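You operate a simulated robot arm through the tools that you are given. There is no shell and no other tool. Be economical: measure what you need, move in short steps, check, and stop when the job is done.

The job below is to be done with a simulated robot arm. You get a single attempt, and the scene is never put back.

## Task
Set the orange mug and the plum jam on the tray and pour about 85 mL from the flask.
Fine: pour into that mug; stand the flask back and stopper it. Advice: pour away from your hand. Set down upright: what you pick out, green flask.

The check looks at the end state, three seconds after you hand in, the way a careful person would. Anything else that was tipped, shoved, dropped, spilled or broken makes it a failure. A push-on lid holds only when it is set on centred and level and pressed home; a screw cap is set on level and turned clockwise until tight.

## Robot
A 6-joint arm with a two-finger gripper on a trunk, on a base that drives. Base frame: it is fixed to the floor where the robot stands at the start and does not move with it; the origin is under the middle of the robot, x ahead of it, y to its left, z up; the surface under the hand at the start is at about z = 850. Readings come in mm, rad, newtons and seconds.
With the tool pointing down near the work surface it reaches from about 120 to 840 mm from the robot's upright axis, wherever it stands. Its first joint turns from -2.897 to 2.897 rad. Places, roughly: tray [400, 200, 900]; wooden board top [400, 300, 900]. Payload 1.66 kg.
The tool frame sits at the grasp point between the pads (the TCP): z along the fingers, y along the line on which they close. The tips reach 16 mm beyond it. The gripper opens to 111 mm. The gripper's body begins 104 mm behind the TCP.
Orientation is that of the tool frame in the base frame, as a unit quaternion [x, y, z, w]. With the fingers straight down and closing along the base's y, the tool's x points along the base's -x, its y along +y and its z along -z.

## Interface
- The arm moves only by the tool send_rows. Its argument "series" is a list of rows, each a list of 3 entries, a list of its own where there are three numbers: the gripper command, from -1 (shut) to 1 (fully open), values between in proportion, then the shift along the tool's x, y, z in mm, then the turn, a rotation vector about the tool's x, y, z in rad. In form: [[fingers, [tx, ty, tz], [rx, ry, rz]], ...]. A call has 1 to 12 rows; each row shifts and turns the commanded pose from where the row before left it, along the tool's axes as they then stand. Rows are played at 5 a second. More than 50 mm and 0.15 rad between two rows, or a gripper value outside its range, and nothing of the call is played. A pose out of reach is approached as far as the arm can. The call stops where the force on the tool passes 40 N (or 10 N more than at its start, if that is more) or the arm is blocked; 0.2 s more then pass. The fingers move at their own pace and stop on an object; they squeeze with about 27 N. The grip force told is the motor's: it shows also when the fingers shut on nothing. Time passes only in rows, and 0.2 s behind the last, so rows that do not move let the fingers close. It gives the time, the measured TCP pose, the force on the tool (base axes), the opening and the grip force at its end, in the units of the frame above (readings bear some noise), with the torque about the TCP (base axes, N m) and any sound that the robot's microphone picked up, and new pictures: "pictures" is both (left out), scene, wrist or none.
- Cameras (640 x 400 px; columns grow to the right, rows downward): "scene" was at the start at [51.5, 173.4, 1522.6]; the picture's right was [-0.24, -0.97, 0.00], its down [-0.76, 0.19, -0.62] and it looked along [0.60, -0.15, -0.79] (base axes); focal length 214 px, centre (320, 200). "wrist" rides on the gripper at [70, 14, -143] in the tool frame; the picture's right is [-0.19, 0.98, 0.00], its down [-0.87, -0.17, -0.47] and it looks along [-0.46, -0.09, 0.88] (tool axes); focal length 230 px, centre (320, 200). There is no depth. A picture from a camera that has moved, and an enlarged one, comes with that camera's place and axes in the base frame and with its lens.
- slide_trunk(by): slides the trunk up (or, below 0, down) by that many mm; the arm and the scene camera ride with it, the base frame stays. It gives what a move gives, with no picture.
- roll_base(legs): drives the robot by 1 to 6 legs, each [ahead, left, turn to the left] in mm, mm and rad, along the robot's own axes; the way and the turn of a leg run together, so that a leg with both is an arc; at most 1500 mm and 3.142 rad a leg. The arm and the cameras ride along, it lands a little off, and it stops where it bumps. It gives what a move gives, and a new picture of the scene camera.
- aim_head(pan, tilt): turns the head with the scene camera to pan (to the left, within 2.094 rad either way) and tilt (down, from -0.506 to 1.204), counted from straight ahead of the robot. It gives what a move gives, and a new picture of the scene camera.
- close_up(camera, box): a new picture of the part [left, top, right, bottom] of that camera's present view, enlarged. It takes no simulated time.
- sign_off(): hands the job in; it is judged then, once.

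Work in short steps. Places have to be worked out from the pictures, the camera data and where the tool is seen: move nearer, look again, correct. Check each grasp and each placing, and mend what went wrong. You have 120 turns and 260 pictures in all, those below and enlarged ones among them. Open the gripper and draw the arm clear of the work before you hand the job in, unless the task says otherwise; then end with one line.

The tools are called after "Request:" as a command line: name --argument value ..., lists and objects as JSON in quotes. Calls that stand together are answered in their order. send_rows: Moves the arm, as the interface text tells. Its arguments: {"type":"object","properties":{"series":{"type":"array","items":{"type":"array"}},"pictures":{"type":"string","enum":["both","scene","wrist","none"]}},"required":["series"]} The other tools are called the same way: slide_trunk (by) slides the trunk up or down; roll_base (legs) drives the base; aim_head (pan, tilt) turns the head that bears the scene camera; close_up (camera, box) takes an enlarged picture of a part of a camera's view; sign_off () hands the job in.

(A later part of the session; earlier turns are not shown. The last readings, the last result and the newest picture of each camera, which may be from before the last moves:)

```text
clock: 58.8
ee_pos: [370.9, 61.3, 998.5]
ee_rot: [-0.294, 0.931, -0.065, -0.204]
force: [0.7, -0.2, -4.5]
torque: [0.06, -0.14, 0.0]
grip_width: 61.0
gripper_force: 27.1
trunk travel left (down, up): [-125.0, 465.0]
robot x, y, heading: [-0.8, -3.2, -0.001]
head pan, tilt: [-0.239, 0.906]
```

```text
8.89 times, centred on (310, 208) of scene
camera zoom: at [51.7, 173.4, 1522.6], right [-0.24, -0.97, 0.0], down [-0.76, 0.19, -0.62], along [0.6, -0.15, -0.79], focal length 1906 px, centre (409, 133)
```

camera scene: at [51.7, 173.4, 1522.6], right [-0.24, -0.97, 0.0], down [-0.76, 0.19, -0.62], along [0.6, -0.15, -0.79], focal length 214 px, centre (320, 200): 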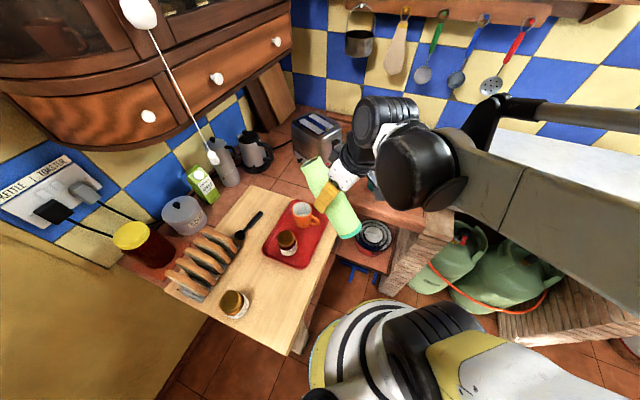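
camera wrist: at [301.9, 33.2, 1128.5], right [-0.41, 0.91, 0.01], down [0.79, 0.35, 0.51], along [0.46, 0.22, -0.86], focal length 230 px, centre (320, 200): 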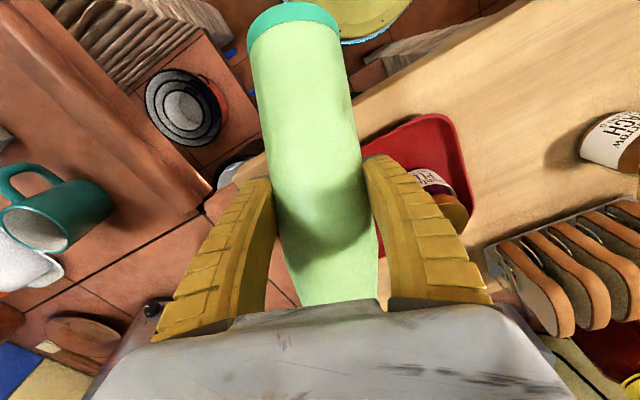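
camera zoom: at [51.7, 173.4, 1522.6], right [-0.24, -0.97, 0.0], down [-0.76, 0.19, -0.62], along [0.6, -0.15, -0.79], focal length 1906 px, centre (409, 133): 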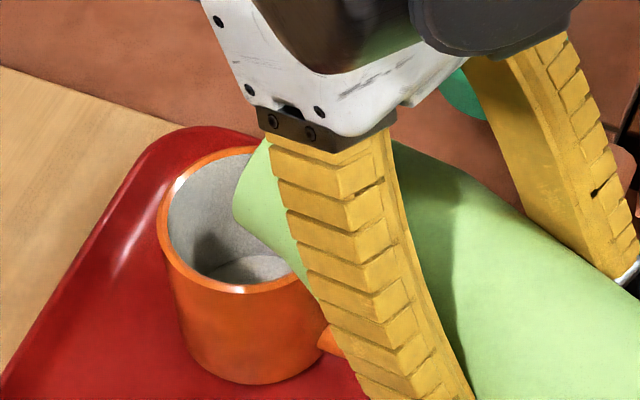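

Request:
send_rows --series '[[-1, [0, 0, -3], [0, 0.03, 0]], [-1, [0, 0, 0], [0, 0, 0]], [-1, [0, 0, 0], [0, 0, 0]]]' --pictures "none"

Request:
close_up --camera "scene" --box '[280, 185, 340, 230]'

Request:
send_rows --series '[[-1, [0, 0, -3], [0, 0.03, 0]], [-1, [0, 0, 0], [0, 0, 0]], [-1, [0, 0, 0], [0, 0, 0]]]' --pictures "none"

Request:
close_up --camera "scene" --box '[280, 185, 340, 230]'

```text
clock: 59.6
ee_pos: [371.6, 63.8, 1001.6]
ee_rot: [-0.293, 0.928, -0.07, -0.218]
force: [-0.3, 0.2, -4.1]
torque: [0.06, -0.11, -0.03]
grip_width: 61.2
gripper_force: 27.1
trunk travel left (down, up): [-125.0, 465.0]
robot x, y, heading: [-3.8, -1.8, -0.003]
head pan, tilt: [-0.239, 0.906]
```

```text
8.89 times, centred on (310, 208) of scene
camera zoom: at [51.7, 173.4, 1522.6], right [-0.24, -0.97, 0.0], down [-0.76, 0.19, -0.62], along [0.6, -0.15, -0.79], focal length 1906 px, centre (409, 133)
```

zoom: 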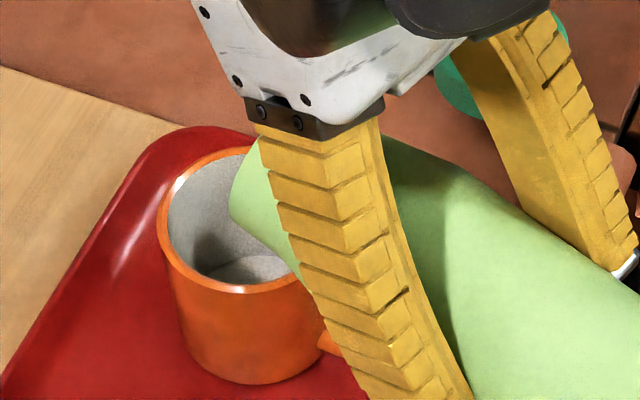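

```text
clock: 60.4
ee_pos: [374.3, 60.1, 1003.6]
ee_rot: [-0.293, 0.928, -0.072, -0.221]
force: [0.1, -0.4, -5.4]
torque: [0.12, -0.12, 0.01]
grip_width: 61.0
gripper_force: 27.3
out of reach, approached as far as the arm can: row 1
trunk travel left (down, up): [-125.0, 465.0]
robot x, y, heading: [4.0, 1.3, -0.0]
head pan, tilt: [-0.239, 0.906]
```

```text
8.89 times, centred on (310, 208) of scene
camera zoom: at [51.8, 173.4, 1522.6], right [-0.24, -0.97, 0.0], down [-0.76, 0.19, -0.62], along [0.6, -0.15, -0.79], focal length 1906 px, centre (409, 133)
```

zoom: 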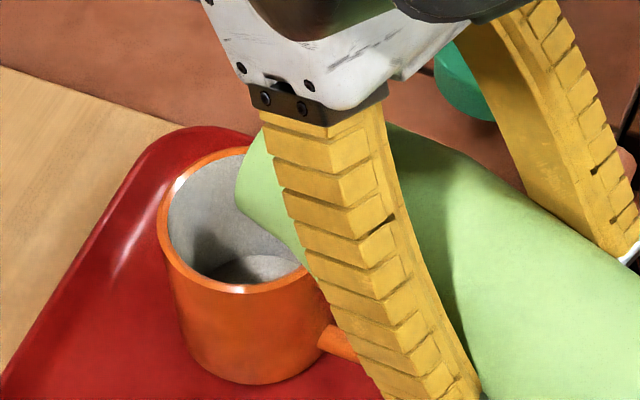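

The wrist limit is reached at 86° tilt and nothing has flowed, so the level is low. I back the tilt off a little and raise the trunk, so the forearm points down more steeply and the wrist can pitch further.

Request:
send_rows --series '[[-1, [0, 0, 0], [0, -0.1, 0]], [-1, [0, 0, 0], [0, -0.1, 0]], [-1, [0, 0, 0], [0, -0.1, 0]], [-1, [0, 0, -30], [0, 0, 0]], [-1, [0, 0, 0], [0, 0, 0]]]' --pictures "none"

Request:
slide_trunk --by 220

```text
clock: 61.6
ee_pos: [380.3, 63.5, 1035.8]
ee_rot: [-0.301, 0.949, -0.029, -0.091]
force: [1.3, 0.5, -4.4]
torque: [0.1, -0.16, -0.01]
grip_width: 61.1
gripper_force: 26.9
trunk travel left (down, up): [-125.0, 465.0]
robot x, y, heading: [-3.7, 1.7, 0.0]
head pan, tilt: [-0.239, 0.906]
```

```text
clock: 63.9
ee_pos: [379.5, 64.5, 1254.6]
ee_rot: [-0.299, 0.949, -0.028, -0.091]
force: [-0.4, -0.5, -4.9]
torque: [0.11, -0.12, 0.0]
grip_width: 61.1
gripper_force: 26.6
trunk travel left (down, up): [-345.0, 245.0]
robot x, y, heading: [-3.0, 0.1, -0.004]
head pan, tilt: [-0.239, 0.906]
```

Trunk is up 220 mm. I bring the flask back down over the mug and re-tilt to about 86°.

Request:
send_rows --series '[[-1, [-5.6, 0.4, 38.8], [0, 0, 0]], [-1, [-5.6, 0.4, 38.8], [0, 0, 0]], [-1, [-5.6, 0.4, 38.8], [0, 0, 0]], [-1, [-5.6, 0.4, 38.8], [0, 0, 0]], [-1, [-5.6, 0.4, 38.8], [0, 0, 0]], [-1, [-5.6, 0.4, 38.8], [0, 0, 0]], [-1, [0, 0, 0], [0, 0.065, 0]], [-1, [0, 0, 0], [0, 0.065, 0]], [-1, [0, 0, 0], [0, 0.065, 0]], [-1, [0, 0, 0], [0, 0.065, 0]], [-1, [0, 0, 0], [0, 0, 0]]]' --pictures "scene"

Request:
close_up --camera "scene" --box '[260, 180, 400, 290]'

```text
clock: 66.3
ee_pos: [396.7, 64.9, 1055.5]
ee_rot: [-0.293, 0.929, -0.068, -0.215]
force: [-0.2, 0.1, -5.0]
torque: [0.09, -0.11, 0.0]
grip_width: 61.0
gripper_force: 27.3
out of reach, approached as far as the arm can: row 5, 6
trunk travel left (down, up): [-345.0, 245.0]
robot x, y, heading: [-1.3, -0.2, -0.001]
head pan, tilt: [-0.239, 0.906]
camera scene: at [51.4, 173.3, 1742.6], right [-0.24, -0.97, 0.0], down [-0.76, 0.19, -0.62], along [0.6, -0.15, -0.79], focal length 214 px, centre (320, 200)
```

scene: 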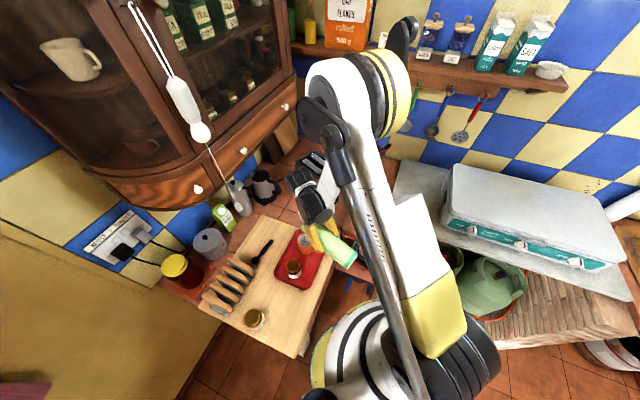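

```text
3.64 times, centred on (330, 235) of scene
camera zoom: at [51.4, 173.3, 1742.6], right [-0.24, -0.97, 0.0], down [-0.76, 0.19, -0.62], along [0.6, -0.15, -0.79], focal length 780 px, centre (284, 73)
```

zoom: 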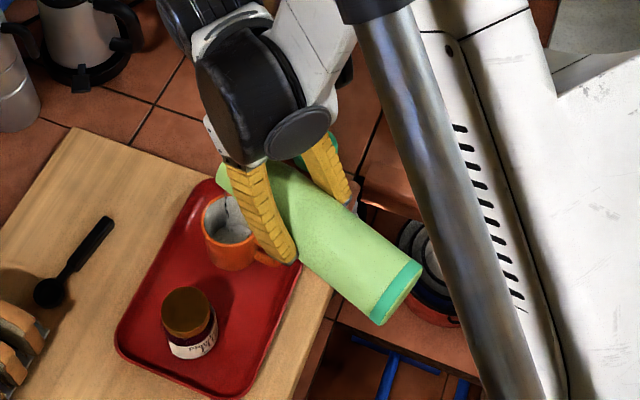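

At this trunk height the arm is folded too close, so low z is out of reach. I untilt, lift a bit, and back the base by 120 mm for more room.

Request:
send_rows --series '[[-1, [0, 0, 0], [0, -0.1, 0]], [-1, [0, 0, 0], [0, -0.1, 0]], [-1, [0, 0, 0], [0, -0.1, 0]], [-1, [0, 0, -40], [0, 0, 0]], [-1, [0, 0, -40], [0, 0, 0]], [-1, [0, 0, 0], [0, 0, 0]]]' --pictures "none"

Request:
roll_base --legs '[[-120, 0, 0]]'

```text
clock: 67.7
ee_pos: [409.8, 72.3, 1133.9]
ee_rot: [-0.3, 0.951, -0.023, -0.073]
force: [0.0, 0.1, -4.2]
torque: [0.07, -0.12, 0.01]
grip_width: 61.0
gripper_force: 26.7
out of reach, approached as far as the arm can: row 3
trunk travel left (down, up): [-345.0, 245.0]
robot x, y, heading: [0.2, 2.6, -0.008]
head pan, tilt: [-0.239, 0.906]
```

```text
clock: 69.0
ee_pos: [290.0, 71.5, 1134.6]
ee_rot: [-0.299, 0.951, -0.023, -0.072]
force: [0.0, -0.3, -4.0]
torque: [0.06, -0.17, -0.01]
grip_width: 61.1
gripper_force: 27.3
trunk travel left (down, up): [-345.0, 245.0]
robot x, y, heading: [-121.4, -0.7, 0.003]
head pan, tilt: [-0.239, 0.906]
camera scene: at [-69.2, 173.4, 1742.6], right [-0.24, -0.97, 0.0], down [-0.76, 0.19, -0.62], along [0.6, -0.15, -0.79], focal length 214 px, centre (320, 200)
```

scene: 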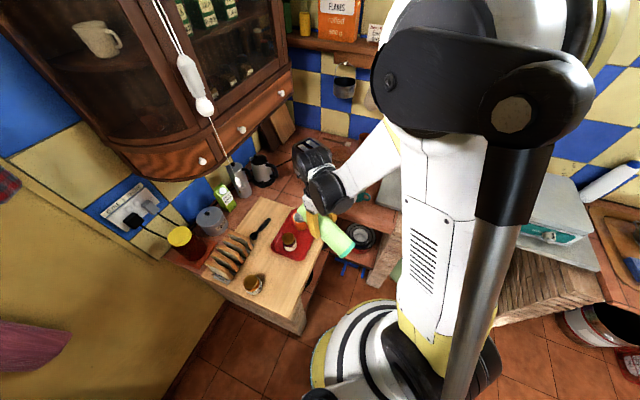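

Base is 120 mm back. I move the flask to the pour station (369, 60, 1030) and tilt to 86° to test reach.

Request:
send_rows --series '[[-1, [-18.3, -13.7, 23.8], [0, 0, 0]], [-1, [-18.3, -13.7, 23.8], [0, 0, 0]], [-1, [-18.3, -13.7, 23.8], [0, 0, 0]], [-1, [-18.3, -13.7, 23.8], [0, 0, 0]], [-1, [0, 0, 0], [0, 0.1, 0]], [-1, [0, 0, 0], [0, 0.1, 0]], [-1, [0, 0, 0], [0, 0.09, 0]], [-1, [0, 0, 0], [0, 0, 0]]]' --pictures "scene"

Request:
close_up --camera "scene" --box '[260, 190, 370, 270]'

```text
clock: 70.8
ee_pos: [368.9, 60.8, 1029.6]
ee_rot: [-0.294, 0.93, -0.066, -0.209]
force: [-0.2, -0.1, -5.2]
torque: [0.07, -0.09, 0.01]
grip_width: 61.2
gripper_force: 26.9
trunk travel left (down, up): [-345.0, 245.0]
robot x, y, heading: [-116.6, 0.7, -0.001]
head pan, tilt: [-0.239, 0.906]
camera scene: at [-67.4, 173.2, 1742.6], right [-0.24, -0.97, 0.0], down [-0.76, 0.19, -0.62], along [0.6, -0.15, -0.79], focal length 214 px, centre (320, 200)
```

scene: 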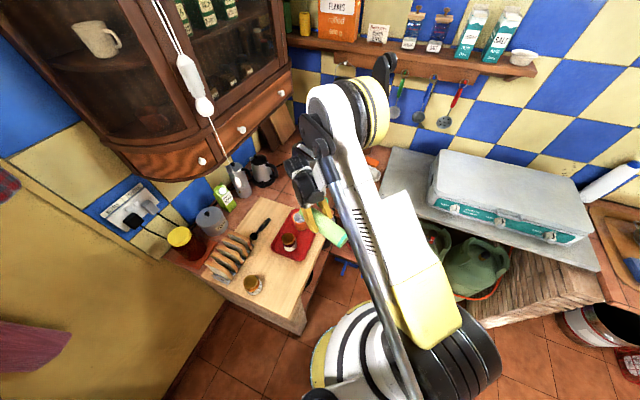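

```text
5.00 times, centred on (315, 230) of scene
camera zoom: at [-67.4, 173.2, 1742.6], right [-0.24, -0.97, 0.0], down [-0.76, 0.19, -0.62], along [0.6, -0.15, -0.79], focal length 1072 px, centre (345, 50)
```

zoom: 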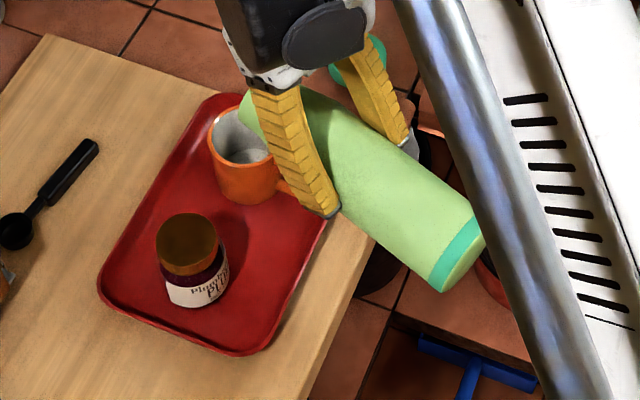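

Reach is fine now. Lower 24 mm (lip ≈ 988) and continue tilting in small steps.

Request:
send_rows --series '[[-1, [-10.2, 0, 21.7], [0, 0, 0]], [-1, [0, 0, 0], [0, 0.03, 0]], [-1, [0, 0, 0], [0, 0, 0]], [-1, [0, 0, 0], [0, 0, 0]]]' --pictures "none"

Request:
close_up --camera "scene" --box '[280, 200, 340, 245]'

Request:
send_rows --series '[[-1, [0, 0, -3], [0, 0.03, 0]], [-1, [0, 0, 0], [0, 0, 0]], [-1, [0, 0, 0], [0, 0, 0]]]' --pictures "none"

Request:
close_up --camera "scene" --box '[280, 200, 340, 245]'

```text
clock: 71.8
ee_pos: [369.6, 60.3, 1006.4]
ee_rot: [-0.292, 0.927, -0.07, -0.224]
force: [1.1, -0.1, -4.4]
torque: [0.04, -0.06, -0.01]
grip_width: 61.1
gripper_force: 27.4
trunk travel left (down, up): [-345.0, 245.0]
robot x, y, heading: [-119.2, -0.2, -0.0]
head pan, tilt: [-0.239, 0.906]
```

```text
8.89 times, centred on (310, 222) of scene
camera zoom: at [-67.2, 173.5, 1742.6], right [-0.24, -0.97, 0.0], down [-0.76, 0.19, -0.62], along [0.6, -0.15, -0.79], focal length 1906 px, centre (409, 0)
```

zoom: 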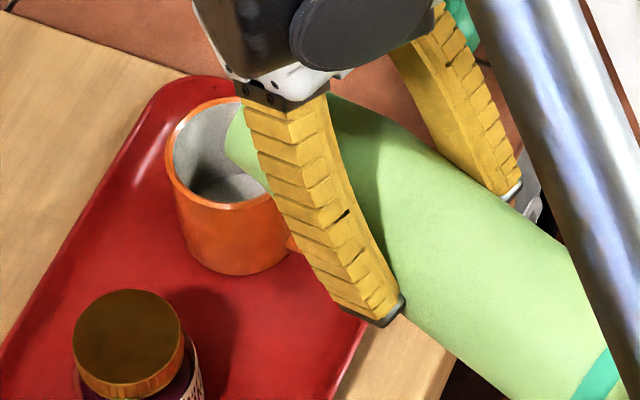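

```text
clock: 72.6
ee_pos: [372.0, 57.1, 1008.3]
ee_rot: [-0.293, 0.926, -0.075, -0.227]
force: [1.0, -0.2, -5.0]
torque: [0.06, -0.11, 0.01]
grip_width: 60.9
gripper_force: 26.6
out of reach, approached as far as the arm can: row 1
trunk travel left (down, up): [-345.0, 245.0]
robot x, y, heading: [-124.5, 1.7, -0.001]
head pan, tilt: [-0.239, 0.906]
```

```text
8.89 times, centred on (310, 222) of scene
camera zoom: at [-67.1, 173.4, 1742.6], right [-0.24, -0.97, 0.0], down [-0.76, 0.19, -0.62], along [0.6, -0.15, -0.79], focal length 1906 px, centre (409, 0)
```

zoom: 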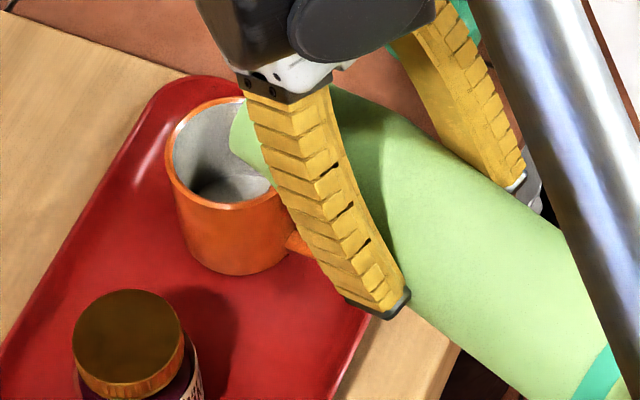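

The wrist-pitch limit sits at ~117° tool pitch in both stances. The fix is to re-grip the flask with a flatter approach (10° instead of 30°), which gives 20° more tilt. First I raise and bring the flask upright.

Request:
send_rows --series '[[-1, [20, 0, -40], [0, 0, 0]], [-1, [20, 0, -40], [0, 0, 0]], [-1, [0, 0, 0], [0, -0.14, 0]], [-1, [0, 0, 0], [0, -0.14, 0]], [-1, [0, 0, 0], [0, -0.14, 0]], [-1, [0, 0, 0], [0, -0.14, 0]], [-1, [0, 0, 0], [0, -0.14, 0]], [-1, [0, 0, 0], [0, -0.14, 0]], [-1, [0, 0, 0], [0, -0.14, 0]], [-1, [0, 0, 0], [0, -0.14, 0]], [-1, [0, 0, 0], [0, -0.14, 0]], [-1, [0, 0, 0], [0, -0.14, 0]]]' --pictures "none"

```text
clock: 75.2
ee_pos: [425.3, 46.0, 1182.1]
ee_rot: [-0.271, 0.86, 0.13, 0.413]
force: [-0.1, 0.1, -4.5]
torque: [-0.01, 0.0, 0.02]
grip_width: 61.0
gripper_force: 27.3
out of reach, approached as far as the arm can: row 1, 2, 9, 10, 11, 12
trunk travel left (down, up): [-345.0, 245.0]
robot x, y, heading: [-117.9, 2.3, -0.001]
head pan, tilt: [-0.239, 0.906]
```

The flask is nearly upright. I drive forward 120 mm (bottom well above everything), then lower the trunk partway.

Request:
roll_base --legs '[[120, 0, 0]]'

Request:
slide_trunk --by -130

Request:
send_rows --series '[[-1, [-15.6, 0, -12.5], [0, -0.075, 0]], [-1, [-16.3, 0, -11.5], [0, -0.075, 0]], [-1, [-26, 0, -15], [0, 0, 0]], [-1, [-26, 0, -15], [0, 0, 0]], [-1, [0, 0, 0], [0, 0, 0]]]' --pictures "scene"

```text
clock: 76.4
ee_pos: [547.0, 44.3, 1182.2]
ee_rot: [-0.27, 0.86, 0.13, 0.412]
force: [0.5, -0.8, -5.1]
torque: [0.01, 0.04, 0.01]
grip_width: 61.2
gripper_force: 26.8
trunk travel left (down, up): [-345.0, 245.0]
robot x, y, heading: [-1.6, -0.6, -0.007]
head pan, tilt: [-0.239, 0.906]
camera scene: at [55.8, 173.0, 1742.5], right [-0.24, -0.97, 0.0], down [-0.76, 0.19, -0.62], along [0.6, -0.15, -0.79], focal length 214 px, centre (320, 200)
```

scene: 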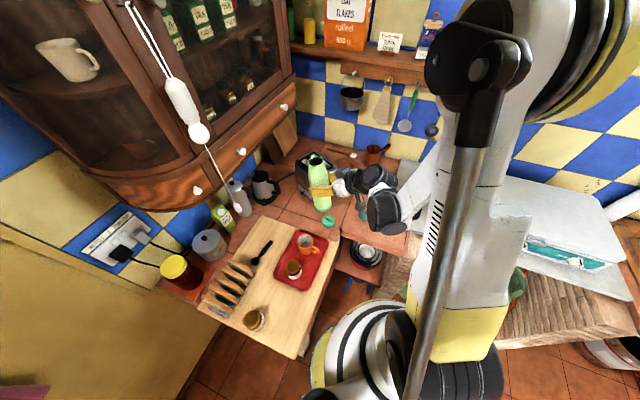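

```text
clock: 78.0
ee_pos: [546.8, 43.4, 1052.1]
ee_rot: [-0.27, 0.86, 0.13, 0.412]
force: [0.2, -0.5, -3.3]
torque: [-0.01, 0.0, -0.02]
grip_width: 61.0
gripper_force: 26.8
trunk travel left (down, up): [-215.0, 375.0]
robot x, y, heading: [2.2, 1.3, -0.001]
head pan, tilt: [-0.239, 0.906]
```

```text
clock: 79.2
ee_pos: [544.6, 42.3, 1153.4]
ee_rot: [-0.259, 0.827, 0.149, 0.475]
force: [0.2, -0.5, -3.9]
torque: [-0.01, 0.04, 0.0]
grip_width: 60.9
gripper_force: 27.1
trunk travel left (down, up): [-215.0, 375.0]
robot x, y, heading: [1.6, -2.1, -0.001]
head pan, tilt: [-0.239, 0.906]
camera scene: at [54.1, 172.9, 1612.5], right [-0.24, -0.97, 0.0], down [-0.76, 0.19, -0.62], along [0.6, -0.15, -0.79], focal length 214 px, centre (320, 200)
```

scene: 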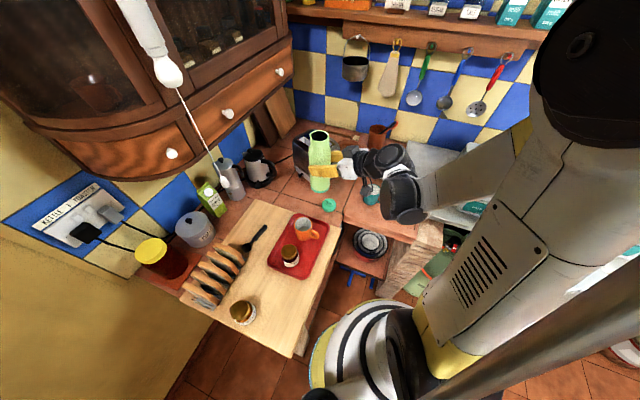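

Upright again. Trunk down to its original height, then carry the flask back to its spot, stopping ~8 mm above the counter.

Request:
slide_trunk --by -90

Request:
send_rows --series '[[-1, [-16.4, 5.3, 28.3], [0, 0, 0]], [-1, [-16.4, 5.3, 28.3], [0, 0, 0]], [-1, [-16.4, 5.3, 28.3], [0, 0, 0]], [-1, [-16.4, 5.3, 28.3], [0, 0, 0]], [-1, [0, 0, 0], [0, 0, 0]], [-1, [25, 0, 14.5], [0, 0, 0]], [-1, [25, 0, 14.5], [0, 0, 0]], [-1, [19, 0, 11], [0, 0, 0]], [-1, [0, 0, 0], [0, 0, 0]]]' --pictures "none"

Request:
close_up --camera "scene" --box '[260, 120, 380, 200]'

```text
clock: 80.4
ee_pos: [545.5, 42.8, 1061.9]
ee_rot: [-0.259, 0.827, 0.149, 0.475]
force: [1.8, -0.1, -4.1]
torque: [-0.08, 0.05, -0.01]
grip_width: 60.9
gripper_force: 26.7
trunk travel left (down, up): [-125.0, 465.0]
robot x, y, heading: [2.5, -2.2, -0.004]
head pan, tilt: [-0.239, 0.906]
```

```text
clock: 82.4
ee_pos: [639.2, 136.8, 983.7]
ee_rot: [-0.259, 0.827, 0.15, 0.476]
force: [0.3, 0.0, -4.0]
torque: [-0.02, 0.05, -0.02]
grip_width: 60.9
gripper_force: 27.1
trunk travel left (down, up): [-125.0, 465.0]
robot x, y, heading: [1.4, 0.1, -0.001]
head pan, tilt: [-0.239, 0.906]
```

```text
5.00 times, centred on (320, 160) of scene
camera zoom: at [53.8, 173.1, 1522.6], right [-0.24, -0.97, 0.0], down [-0.76, 0.19, -0.62], along [0.6, -0.15, -0.79], focal length 1072 px, centre (320, 400)
```

zoom: 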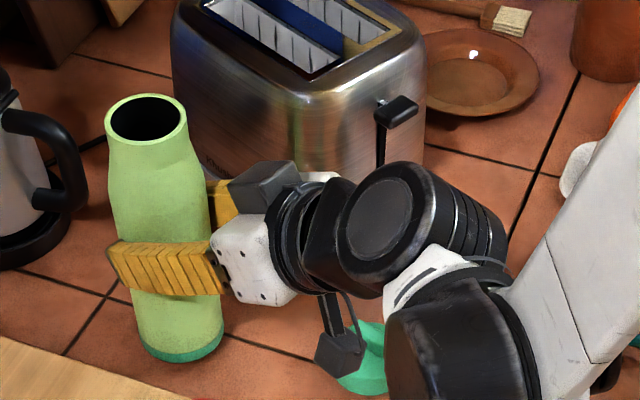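

Lower to contact.

Request:
send_rows --series '[[-1, [6, 0, 3.5], [0, 0, 0]], [-1, [4.3, 0, 2.5], [0, 0, 0]], [-1, [0, 0, 0], [0, 0, 0]]]' --pictures "none"

Request:
send_rows --series '[[-1, [1.7, 0, 1], [0, 0, 0]], [-1, [1.7, 0, 1], [0, 0, 0]]]' --pictures "none"

```text
clock: 83.2
ee_pos: [640.0, 134.8, 971.7]
ee_rot: [-0.259, 0.828, 0.148, 0.475]
force: [0.7, -0.5, -5.1]
torque: [-0.04, 0.03, -0.03]
grip_width: 61.0
gripper_force: 26.8
trunk travel left (down, up): [-125.0, 465.0]
robot x, y, heading: [3.0, 0.3, 0.003]
head pan, tilt: [-0.239, 0.906]
```

```text
clock: 83.8
ee_pos: [639.4, 134.1, 967.7]
ee_rot: [-0.259, 0.826, 0.15, 0.477]
force: [4.6, -1.9, 17.1]
torque: [0.19, -0.2, -0.03]
grip_width: 61.2
gripper_force: 26.8
trunk travel left (down, up): [-125.0, 465.0]
robot x, y, heading: [2.5, 0.9, 0.0]
head pan, tilt: [-0.239, 0.906]
```

Seated back at its spot. I release, back off, flatten to 10° pitch and 42° azimuth, and take a look.

Request:
send_rows --series '[[0.6, [0, 0, 0], [0, 0, 0]], [0.6, [0, 0, 0], [0, 0, 0]], [0.6, [0, 0, -30], [0, 0, 0]], [0.6, [0, 0, -40], [0, 0, 0]], [0.6, [0, 0, -40], [0, 0, 0]], [0.6, [0, 0, 0], [0, -0.117, 0]], [0.6, [0, 0, 0], [0, -0.116, 0]], [0.6, [0, 0, 0], [0, -0.116, 0]], [0.6, [0, 0, 0], [-0.12, 0, -0.021]], [0.6, [28.2, -11.6, -27.5], [0, 0, 0]], [0.6, [0, 0, 0], [0, 0, 0]]]' --pictures "wrist"

Request:
close_up --camera "scene" --box '[260, 110, 400, 210]'

```text
clock: 86.2
ee_pos: [581.7, 45.2, 1058.4]
ee_rot: [-0.275, 0.716, 0.231, 0.598]
force: [0.2, -0.4, -0.6]
torque: [0.02, -0.01, 0.0]
grip_width: 90.0
gripper_force: 1.0
out of reach, approached as far as the arm can: row 6, 7, 8, 10
trunk travel left (down, up): [-125.0, 465.0]
robot x, y, heading: [0.4, 1.3, -0.006]
head pan, tilt: [-0.239, 0.906]
camera wrist: at [457.7, -46.1, 1015.5], right [-0.63, 0.75, 0.19], down [-0.12, -0.33, 0.94], along [0.77, 0.57, 0.3], focal length 230 px, centre (320, 200)
```

wrist: 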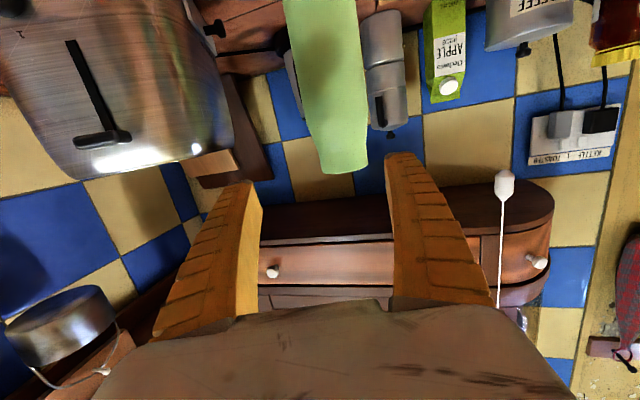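

```text
4.00 times, centred on (330, 160) of scene
camera zoom: at [53.4, 172.8, 1522.6], right [-0.24, -0.97, 0.0], down [-0.76, 0.19, -0.62], along [0.6, -0.15, -0.79], focal length 858 px, centre (280, 360)
```

zoom: 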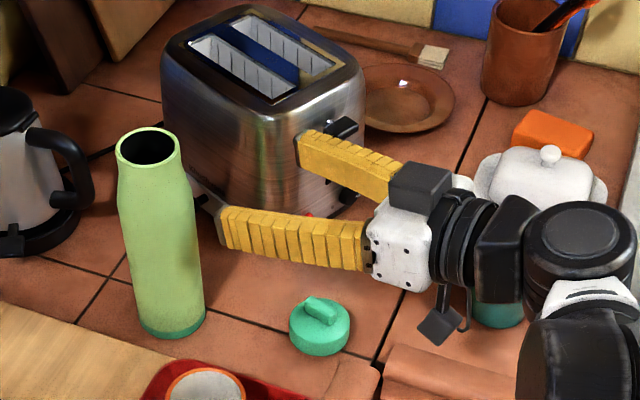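

The flat pitch is only reachable higher up, so I lower the trunk 62 mm, which brings the hand to z≈996 with the pitch kept.

Request:
slide_trunk --by -62

Request:
close_up --camera "scene" --box '[260, 110, 400, 210]'

Request:
close_up --camera "wrist" --box '[0, 0, 640, 400]'

```text
clock: 87.3
ee_pos: [581.8, 45.0, 997.4]
ee_rot: [-0.274, 0.717, 0.229, 0.598]
force: [-0.5, -0.1, -0.3]
torque: [0.01, 0.03, -0.03]
grip_width: 90.1
gripper_force: 0.9
trunk travel left (down, up): [-63.0, 527.0]
robot x, y, heading: [-0.7, -3.6, -0.002]
head pan, tilt: [-0.239, 0.906]
```

```text
4.00 times, centred on (330, 160) of scene
camera zoom: at [53.3, 173.0, 1460.7], right [-0.24, -0.97, 0.0], down [-0.76, 0.19, -0.62], along [0.6, -0.15, -0.79], focal length 858 px, centre (280, 360)
```

zoom: 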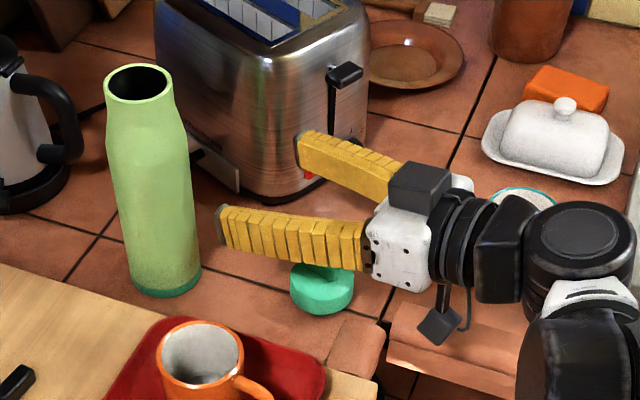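

```text
1.00 times, centred on (320, 200) of wrist (not enlarged: the box is as wide or as high as the picture)
camera zoom: at [457.6, -45.9, 953.7], right [-0.63, 0.75, 0.19], down [-0.12, -0.33, 0.94], along [0.77, 0.57, 0.3], focal length 230 px, centre (320, 200)
```

zoom: 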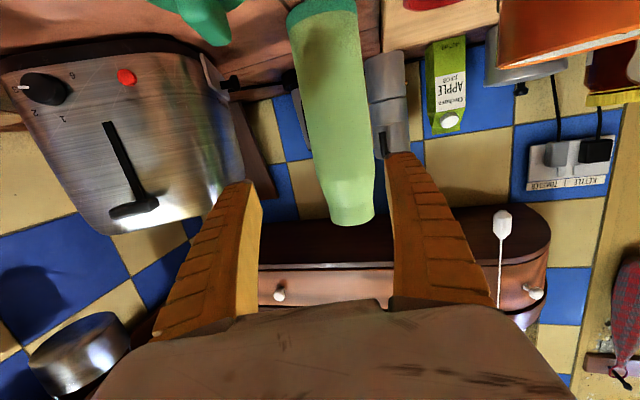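

Flask lies 103 mm ahead and 27 mm to tool +y. Shift sideways, then advance.

Request:
send_rows --series '[[0.6, [0, 27.5, 0], [0, 0, 0]], [0.6, [0, 0, 25], [0, 0, 0]], [0.6, [0, 0, 25], [0, 0, 0]], [0.6, [0, 0, 0], [0, 0, 0]]]' --pictures "wrist"

Request:
close_up --camera "scene" --box '[260, 110, 400, 210]'

```text
clock: 88.3
ee_pos: [606.5, 95.6, 997.8]
ee_rot: [-0.275, 0.717, 0.23, 0.598]
force: [-0.7, -0.4, 0.7]
torque: [0.01, 0.05, -0.01]
grip_width: 89.9
gripper_force: 1.3
out of reach, approached as far as the arm can: row 1
trunk travel left (down, up): [-63.0, 527.0]
robot x, y, heading: [3.2, -2.7, -0.002]
head pan, tilt: [-0.239, 0.906]
camera wrist: at [482.2, 5.5, 954.3], right [-0.63, 0.75, 0.19], down [-0.12, -0.33, 0.94], along [0.77, 0.57, 0.3], focal length 230 px, centre (320, 200)
```

wrist: 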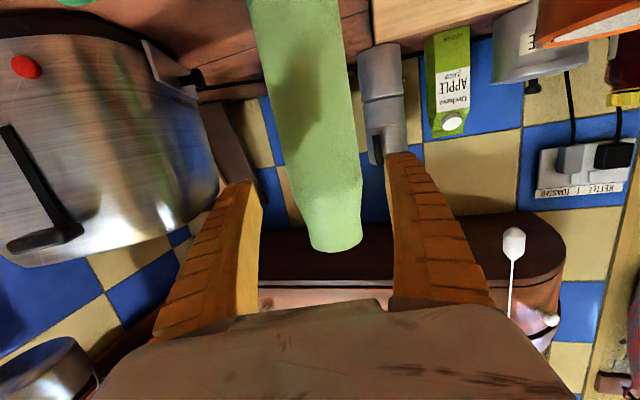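

```text
4.00 times, centred on (330, 160) of scene
camera zoom: at [53.4, 173.1, 1460.6], right [-0.24, -0.97, 0.0], down [-0.76, 0.19, -0.62], along [0.6, -0.15, -0.79], focal length 858 px, centre (280, 360)
```

zoom: 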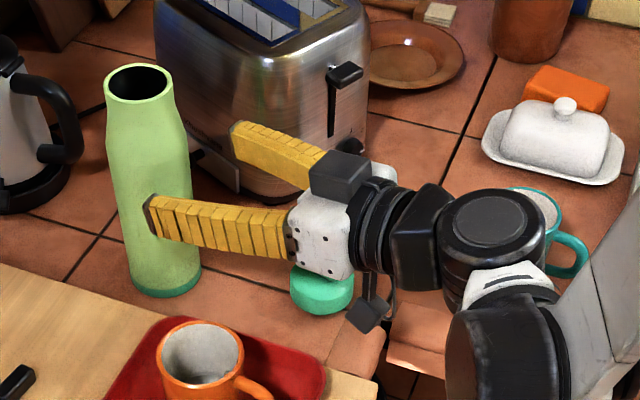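

Advance the last 50 mm with 6.5 mm lateral correction, then drop the trunk 12 mm to grip nearer the flask's middle.

Request:
send_rows --series '[[0.6, [0, 6.5, 0], [0, 0, 0]], [0.6, [0, 0, 25], [0, 0, 0]], [0.6, [0, 0, 26], [0, 0, 0]], [0.6, [0, 0, 0], [0, 0, 0]]]' --pictures "none"

Request:
slide_trunk --by -12

Request:
close_up --camera "scene" --box '[260, 110, 400, 210]'

Request:
close_up --camera "wrist" --box '[0, 0, 640, 400]'

```text
clock: 89.3
ee_pos: [637.7, 136.4, 988.9]
ee_rot: [-0.275, 0.717, 0.23, 0.598]
force: [0.0, -0.1, -0.4]
torque: [-0.02, -0.03, 0.01]
grip_width: 90.0
gripper_force: 0.5
trunk travel left (down, up): [-63.0, 527.0]
robot x, y, heading: [2.9, -2.5, -0.008]
head pan, tilt: [-0.239, 0.906]
```

```text
clock: 89.9
ee_pos: [639.2, 135.1, 976.3]
ee_rot: [-0.275, 0.717, 0.23, 0.598]
force: [0.3, -0.3, 0.1]
torque: [-0.01, -0.03, 0.0]
grip_width: 90.0
gripper_force: 0.6
trunk travel left (down, up): [-51.0, 539.0]
robot x, y, heading: [5.0, -0.6, -0.003]
head pan, tilt: [-0.239, 0.906]
```

```text
4.00 times, centred on (330, 160) of scene
camera zoom: at [53.3, 172.9, 1448.6], right [-0.24, -0.97, 0.0], down [-0.76, 0.19, -0.62], along [0.6, -0.15, -0.79], focal length 858 px, centre (280, 360)
```

zoom: 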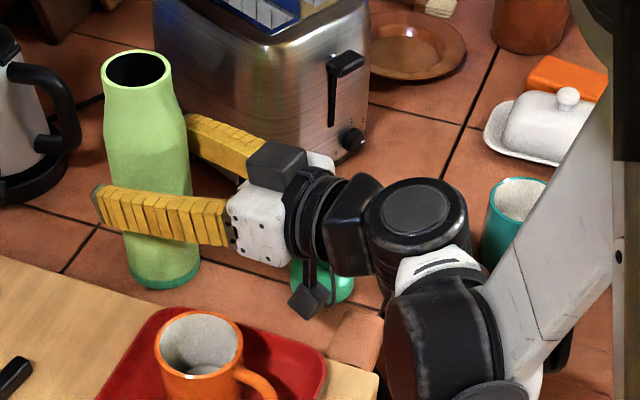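

```text
1.00 times, centred on (320, 200) of wrist (not enlarged: the box is as wide or as high as the picture)
camera zoom: at [514.3, 44.1, 933.7], right [-0.63, 0.75, 0.19], down [-0.12, -0.33, 0.94], along [0.77, 0.57, 0.3], focal length 230 px, centre (320, 200)
```

zoom: 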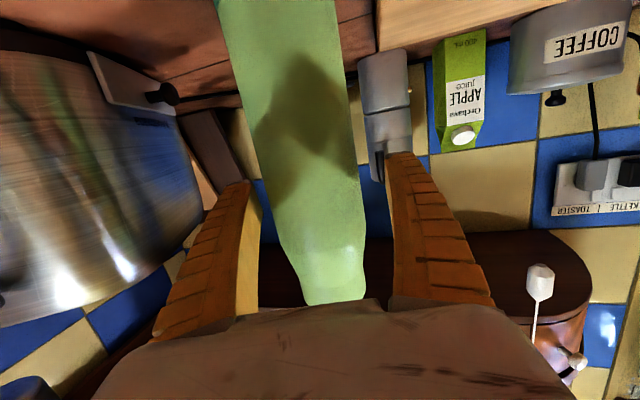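

Good alignment. Close, then lift.

Request:
send_rows --series '[[-1, [0, 0, 0], [0, 0, 0]], [-1, [0, 0, 0], [0, 0, 0]], [-1, [0, 0, 0], [0, 0, 0]], [-1, [0, 0, 0], [0, 0, 0]]]' --pictures "none"

Request:
slide_trunk --by 74

Request:
close_up --camera "scene" --box '[260, 110, 400, 210]'

```text
clock: 90.9
ee_pos: [638.1, 134.7, 977.2]
ee_rot: [-0.274, 0.717, 0.23, 0.598]
force: [3.0, -1.1, 4.0]
torque: [0.16, -0.27, -0.09]
grip_width: 61.1
gripper_force: 26.9
trunk travel left (down, up): [-51.0, 539.0]
robot x, y, heading: [-3.4, 1.7, -0.005]
head pan, tilt: [-0.239, 0.906]
```

```text
clock: 92.0
ee_pos: [638.6, 134.7, 1049.8]
ee_rot: [-0.275, 0.718, 0.23, 0.597]
force: [-0.3, -0.6, -4.7]
torque: [-0.04, 0.01, 0.0]
grip_width: 60.9
gripper_force: 27.1
trunk travel left (down, up): [-125.0, 465.0]
robot x, y, heading: [1.4, -0.1, -0.006]
head pan, tilt: [-0.239, 0.906]
```

```text
4.00 times, centred on (330, 160) of scene
camera zoom: at [53.9, 173.1, 1522.4], right [-0.24, -0.97, 0.0], down [-0.76, 0.19, -0.62], along [0.6, -0.15, -0.79], focal length 858 px, centre (280, 360)
```

zoom: 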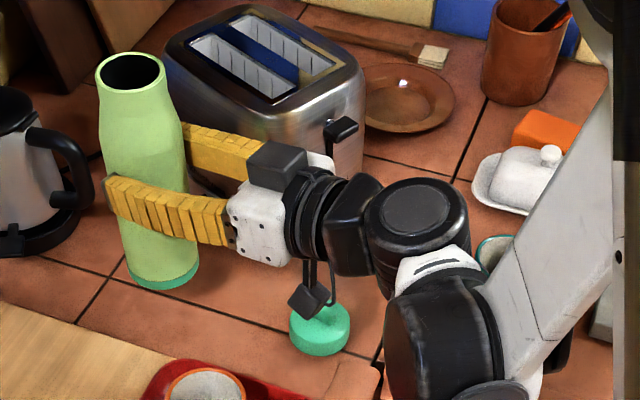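

Firm grip at z≈977 relative to seat. I raise 60 mm and tilt about 40° here (no flow at this angle), since flat poses close in are unreachable.

Request:
send_rows --series '[[-1, [-29.5, 0, -5.4], [0, 0, 0]], [-1, [-29.5, 0, -5.4], [0, 0, 0]], [-1, [0, 0, 0], [0, 0.12, 0]], [-1, [0, 0, 0], [0, 0.12, 0]], [-1, [0, 0, 0], [0, 0.12, 0]], [-1, [0, 0, 0], [0, 0.12, 0]], [-1, [0, 0, 0], [0, 0.12, 0]], [-1, [0, 0, 0], [0, 0.12, 0]], [-1, [0, 0, 0], [0, 0, 0]]]' --pictures "none"

Request:
send_rows --series '[[-1, [23.5, 13.8, -18.7], [0, 0, 0]], [-1, [23.5, 13.8, -18.7], [0, 0, 0]], [-1, [23.5, 13.8, -18.7], [0, 0, 0]], [-1, [23.5, 13.8, -18.7], [0, 0, 0]], [-1, [23.5, 13.8, -18.7], [0, 0, 0]], [-1, [23.5, 13.8, -18.7], [0, 0, 0]], [-1, [23.5, 13.8, -18.7], [0, 0, 0]], [-1, [23.5, 13.8, -18.7], [0, 0, 0]], [-1, [0, 0, 0], [0, 0, 0]]]' --pictures "scene"

```text
clock: 94.0
ee_pos: [637.4, 134.3, 1110.1]
ee_rot: [-0.337, 0.882, 0.117, 0.307]
force: [0.2, 0.1, -3.6]
torque: [0.06, 0.0, -0.02]
grip_width: 61.2
gripper_force: 27.0
trunk travel left (down, up): [-125.0, 465.0]
robot x, y, heading: [-0.0, 2.0, -0.009]
head pan, tilt: [-0.239, 0.906]
```

```text
clock: 96.0
ee_pos: [385.7, 56.5, 1113.1]
ee_rot: [-0.338, 0.882, 0.118, 0.307]
force: [-0.9, 0.4, -5.1]
torque: [0.09, -0.09, -0.03]
grip_width: 60.7
gripper_force: 26.4
trunk travel left (down, up): [-125.0, 465.0]
robot x, y, heading: [2.0, -0.6, 0.002]
head pan, tilt: [-0.239, 0.906]
camera scene: at [53.6, 173.0, 1522.6], right [-0.24, -0.97, 0.0], down [-0.76, 0.19, -0.62], along [0.6, -0.15, -0.79], focal length 214 px, centre (320, 200)
```

scene: 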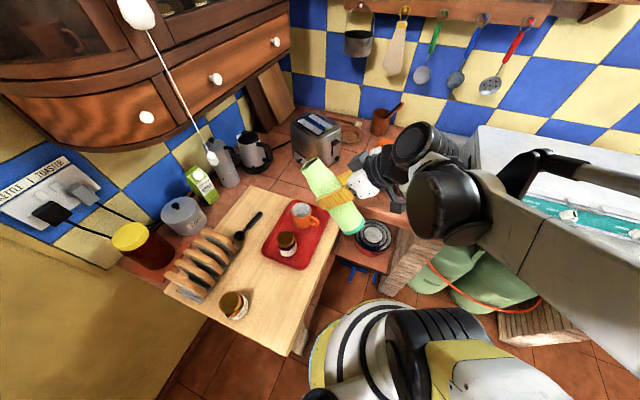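

Over the pour station. Tilt to ~75°, descend, and tilt to 86°.

Request:
send_rows --series '[[-1, [0, 0, 0], [0, 0.115, 0]], [-1, [0, 0, 0], [0, 0.115, 0]], [-1, [0, 0, 0], [0, 0.115, 0]], [-1, [0, 0, 0], [0, 0.115, 0]], [-1, [0, 0, 0], [0, 0.115, 0]], [-1, [3.1, 0, 33.2], [0, 0, 0]], [-1, [3.1, 0, 33.2], [0, 0, 0]], [-1, [3.1, 0, 33.2], [0, 0, 0]], [-1, [0, 0, 0], [0, 0.1, 0]], [-1, [0, 0, 0], [0, 0.1, 0]], [-1, [0, 0, 0], [0, 0, 0]]]' --pictures "none"

Request:
close_up --camera "scene" --box '[270, 180, 350, 240]'

```text
clock: 98.4
ee_pos: [386.0, 55.4, 1010.7]
ee_rot: [-0.358, 0.932, -0.019, -0.05]
force: [-0.2, 0.0, -4.5]
torque: [0.09, -0.11, -0.01]
grip_width: 61.0
gripper_force: 27.0
trunk travel left (down, up): [-125.0, 465.0]
robot x, y, heading: [-2.1, 0.5, -0.004]
head pan, tilt: [-0.239, 0.906]
```

```text
6.67 times, centred on (310, 210) of scene
camera zoom: at [53.6, 173.0, 1522.6], right [-0.24, -0.97, 0.0], down [-0.76, 0.19, -0.62], along [0.6, -0.15, -0.79], focal length 1430 px, centre (387, 133)
```

zoom: 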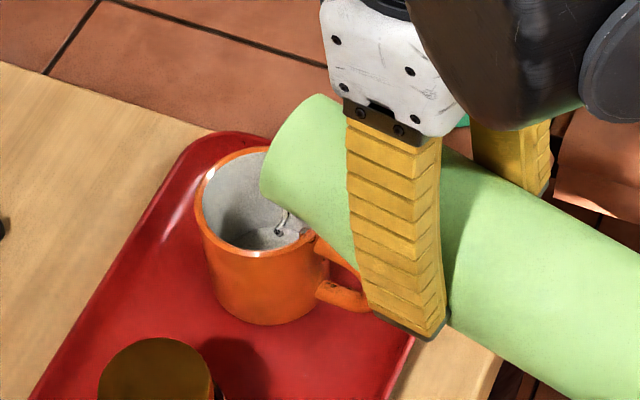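

A thin stream has started. Time is frozen between rows, so I zoom in to check where it lands.

Request:
close_up --camera "scene" --box '[290, 192, 320, 214]'

```text
16.00 times, centred on (305, 203) of scene
camera zoom: at [53.6, 173.0, 1522.6], right [-0.24, -0.97, 0.0], down [-0.76, 0.19, -0.62], along [0.6, -0.15, -0.79], focal length 3432 px, centre (560, 152)
```

zoom: 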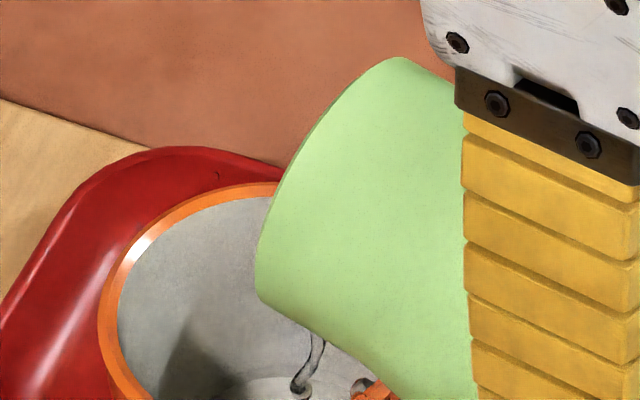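

The stream head is inside the mug, roughly central. I hold still and watch the level rise.

Request:
send_rows --series '[[-1, [0, 0, 0], [0, 0, 0]], [-1, [0, 0, 0], [0, 0, 0]]]' --pictures "none"

Request:
close_up --camera "scene" --box '[285, 190, 325, 218]'

```text
clock: 99.0
ee_pos: [385.2, 56.7, 1010.6]
ee_rot: [-0.357, 0.933, -0.018, -0.05]
force: [0.1, -0.5, -3.9]
torque: [0.12, -0.14, 0.02]
grip_width: 61.0
gripper_force: 26.9
trunk travel left (down, up): [-125.0, 465.0]
robot x, y, heading: [3.2, 3.5, -0.004]
head pan, tilt: [-0.239, 0.906]
```

```text
14.29 times, centred on (305, 204) of scene
camera zoom: at [53.5, 173.0, 1522.6], right [-0.24, -0.97, 0.0], down [-0.76, 0.19, -0.62], along [0.6, -0.15, -0.79], focal length 3064 px, centre (534, 143)
```

zoom: 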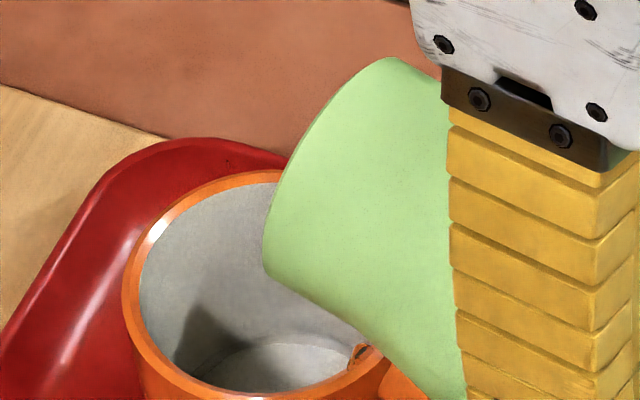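

The flow stopped after a trickle, and there's a small bead at the back rim, so the lip is too near the handle side. I move 11 mm forward before tilting more.

Request:
send_rows --series '[[-1, [-11, 0, -1], [0, 0, 0]], [-1, [0, 0, 0], [0, 0, 0]]]' --pictures "wrist"

Request:
close_up --camera "scene" --box '[285, 190, 335, 225]'

```text
clock: 99.6
ee_pos: [394.6, 64.5, 1010.0]
ee_rot: [-0.358, 0.932, -0.018, -0.049]
force: [0.4, 0.1, -4.5]
torque: [0.11, -0.13, 0.01]
grip_width: 60.9
gripper_force: 27.1
trunk travel left (down, up): [-125.0, 465.0]
robot x, y, heading: [-1.8, 0.8, -0.003]
head pan, tilt: [-0.239, 0.906]
camera wrist: at [344.0, 39.1, 1160.2], right [-0.52, 0.86, -0.02], down [0.79, 0.48, 0.38], along [0.33, 0.18, -0.93], focal length 230 px, centre (320, 200)
```

wrist: 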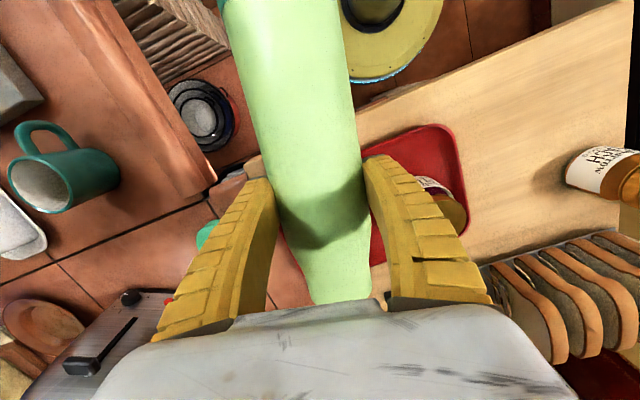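

```text
11.43 times, centred on (310, 208) of scene
camera zoom: at [53.7, 173.0, 1522.6], right [-0.24, -0.97, 0.0], down [-0.76, 0.19, -0.62], along [0.6, -0.15, -0.79], focal length 2451 px, centre (434, 114)
```

zoom: 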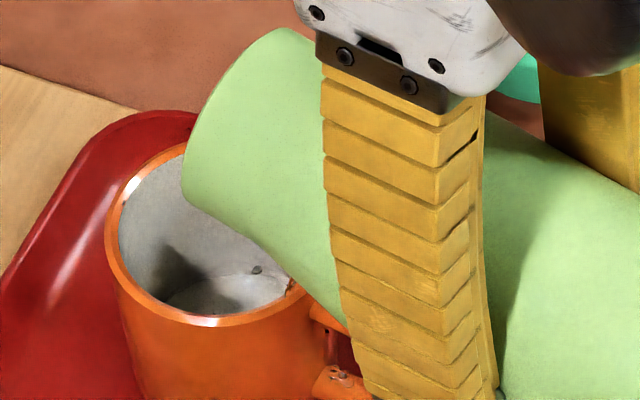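

Request:
close_up --camera "scene" --box '[300, 205, 325, 223]'

```text
16.00 times, centred on (312, 214) of scene
camera zoom: at [53.7, 173.0, 1522.6], right [-0.24, -0.97, 0.0], down [-0.76, 0.19, -0.62], along [0.6, -0.15, -0.79], focal length 3432 px, centre (440, -24)
```

zoom: 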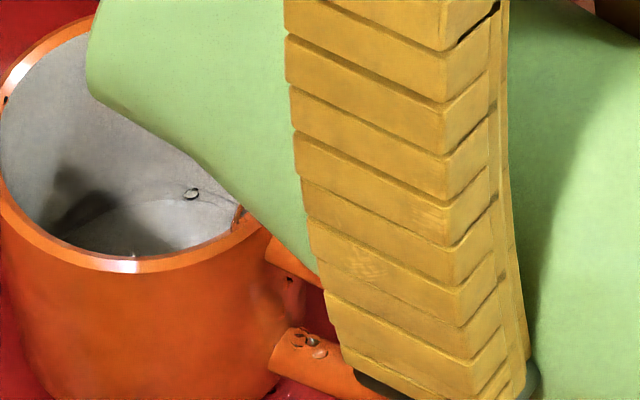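

Tiny droplets hit the handle, so the liquid dribbles back under the lip at very low flow. I shift 8 mm farther forward and 10 mm lower so it falls well inside.

Request:
send_rows --series '[[-1, [-9, 0, 9], [0, 0, 0]], [-1, [0, 0, 0], [0, 0, 0]]]' --pictures "none"

Request:
close_up --camera "scene" --box '[285, 190, 335, 225]'

```text
clock: 100.2
ee_pos: [400.6, 70.6, 1002.6]
ee_rot: [-0.358, 0.932, -0.018, -0.048]
force: [-0.1, 0.0, -5.2]
torque: [0.13, -0.11, 0.01]
grip_width: 60.8
gripper_force: 27.2
trunk travel left (down, up): [-125.0, 465.0]
robot x, y, heading: [2.9, -1.2, -0.004]
head pan, tilt: [-0.239, 0.906]
```

```text
11.43 times, centred on (310, 208) of scene
camera zoom: at [53.6, 173.0, 1522.6], right [-0.24, -0.97, 0.0], down [-0.76, 0.19, -0.62], along [0.6, -0.15, -0.79], focal length 2451 px, centre (434, 114)
```

zoom: 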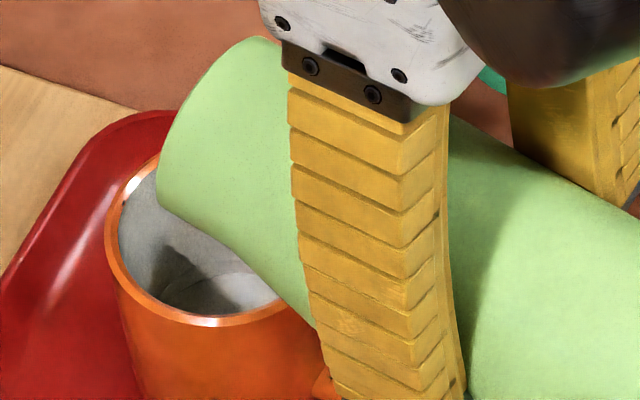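

Mouth is now over the mug's middle. Tilt in +0.02 steps.

Request:
send_rows --series '[[-1, [0, 0, 0], [0, 0.02, 0]], [-1, [0, 0, 0], [0, 0, 0]]]' --pictures "none"

Request:
close_up --camera "scene" --box '[285, 190, 335, 225]'

Request:
send_rows --series '[[-1, [0, 0, 0], [0, 0.02, 0]], [-1, [0, 0, 0], [0, 0, 0]]]' --pictures "none"

Request:
close_up --camera "scene" --box '[285, 190, 335, 225]'

```text
clock: 100.8
ee_pos: [401.0, 70.1, 1002.2]
ee_rot: [-0.357, 0.932, -0.022, -0.058]
force: [-0.7, -0.6, -4.9]
torque: [0.11, -0.1, -0.01]
grip_width: 60.8
gripper_force: 27.1
trunk travel left (down, up): [-125.0, 465.0]
robot x, y, heading: [1.6, -1.0, -0.003]
head pan, tilt: [-0.239, 0.906]
```

```text
11.43 times, centred on (310, 208) of scene
camera zoom: at [53.6, 173.0, 1522.6], right [-0.24, -0.97, 0.0], down [-0.76, 0.19, -0.62], along [0.6, -0.15, -0.79], focal length 2451 px, centre (434, 114)
```

zoom: 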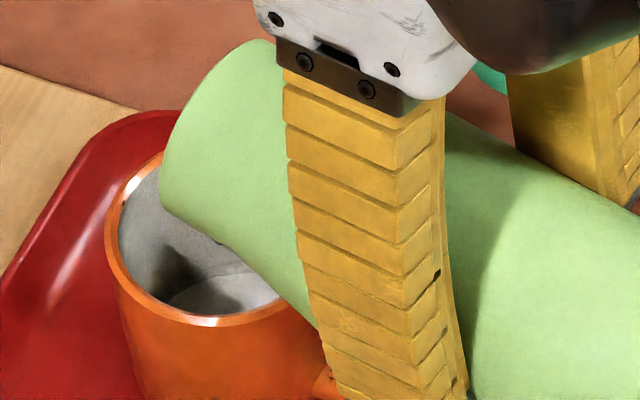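

```text
clock: 101.4
ee_pos: [401.1, 70.7, 1000.9]
ee_rot: [-0.357, 0.931, -0.025, -0.068]
force: [0.1, 0.5, -5.1]
torque: [0.13, -0.1, 0.02]
grip_width: 60.8
gripper_force: 27.2
trunk travel left (down, up): [-125.0, 465.0]
robot x, y, heading: [-0.1, -0.7, -0.001]
head pan, tilt: [-0.239, 0.906]
```

```text
11.43 times, centred on (310, 208) of scene
camera zoom: at [53.6, 173.0, 1522.6], right [-0.24, -0.97, 0.0], down [-0.76, 0.19, -0.62], along [0.6, -0.15, -0.79], focal length 2451 px, centre (434, 114)
```

zoom: 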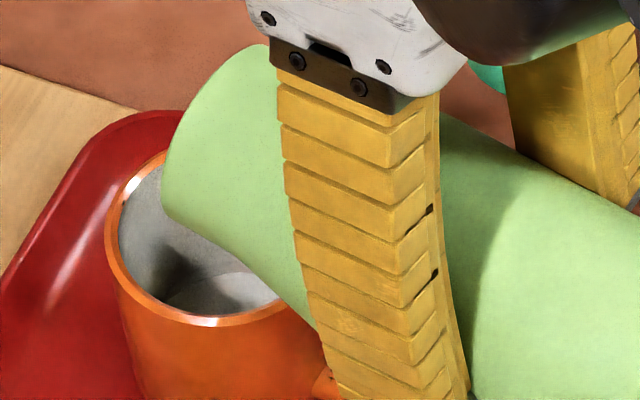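

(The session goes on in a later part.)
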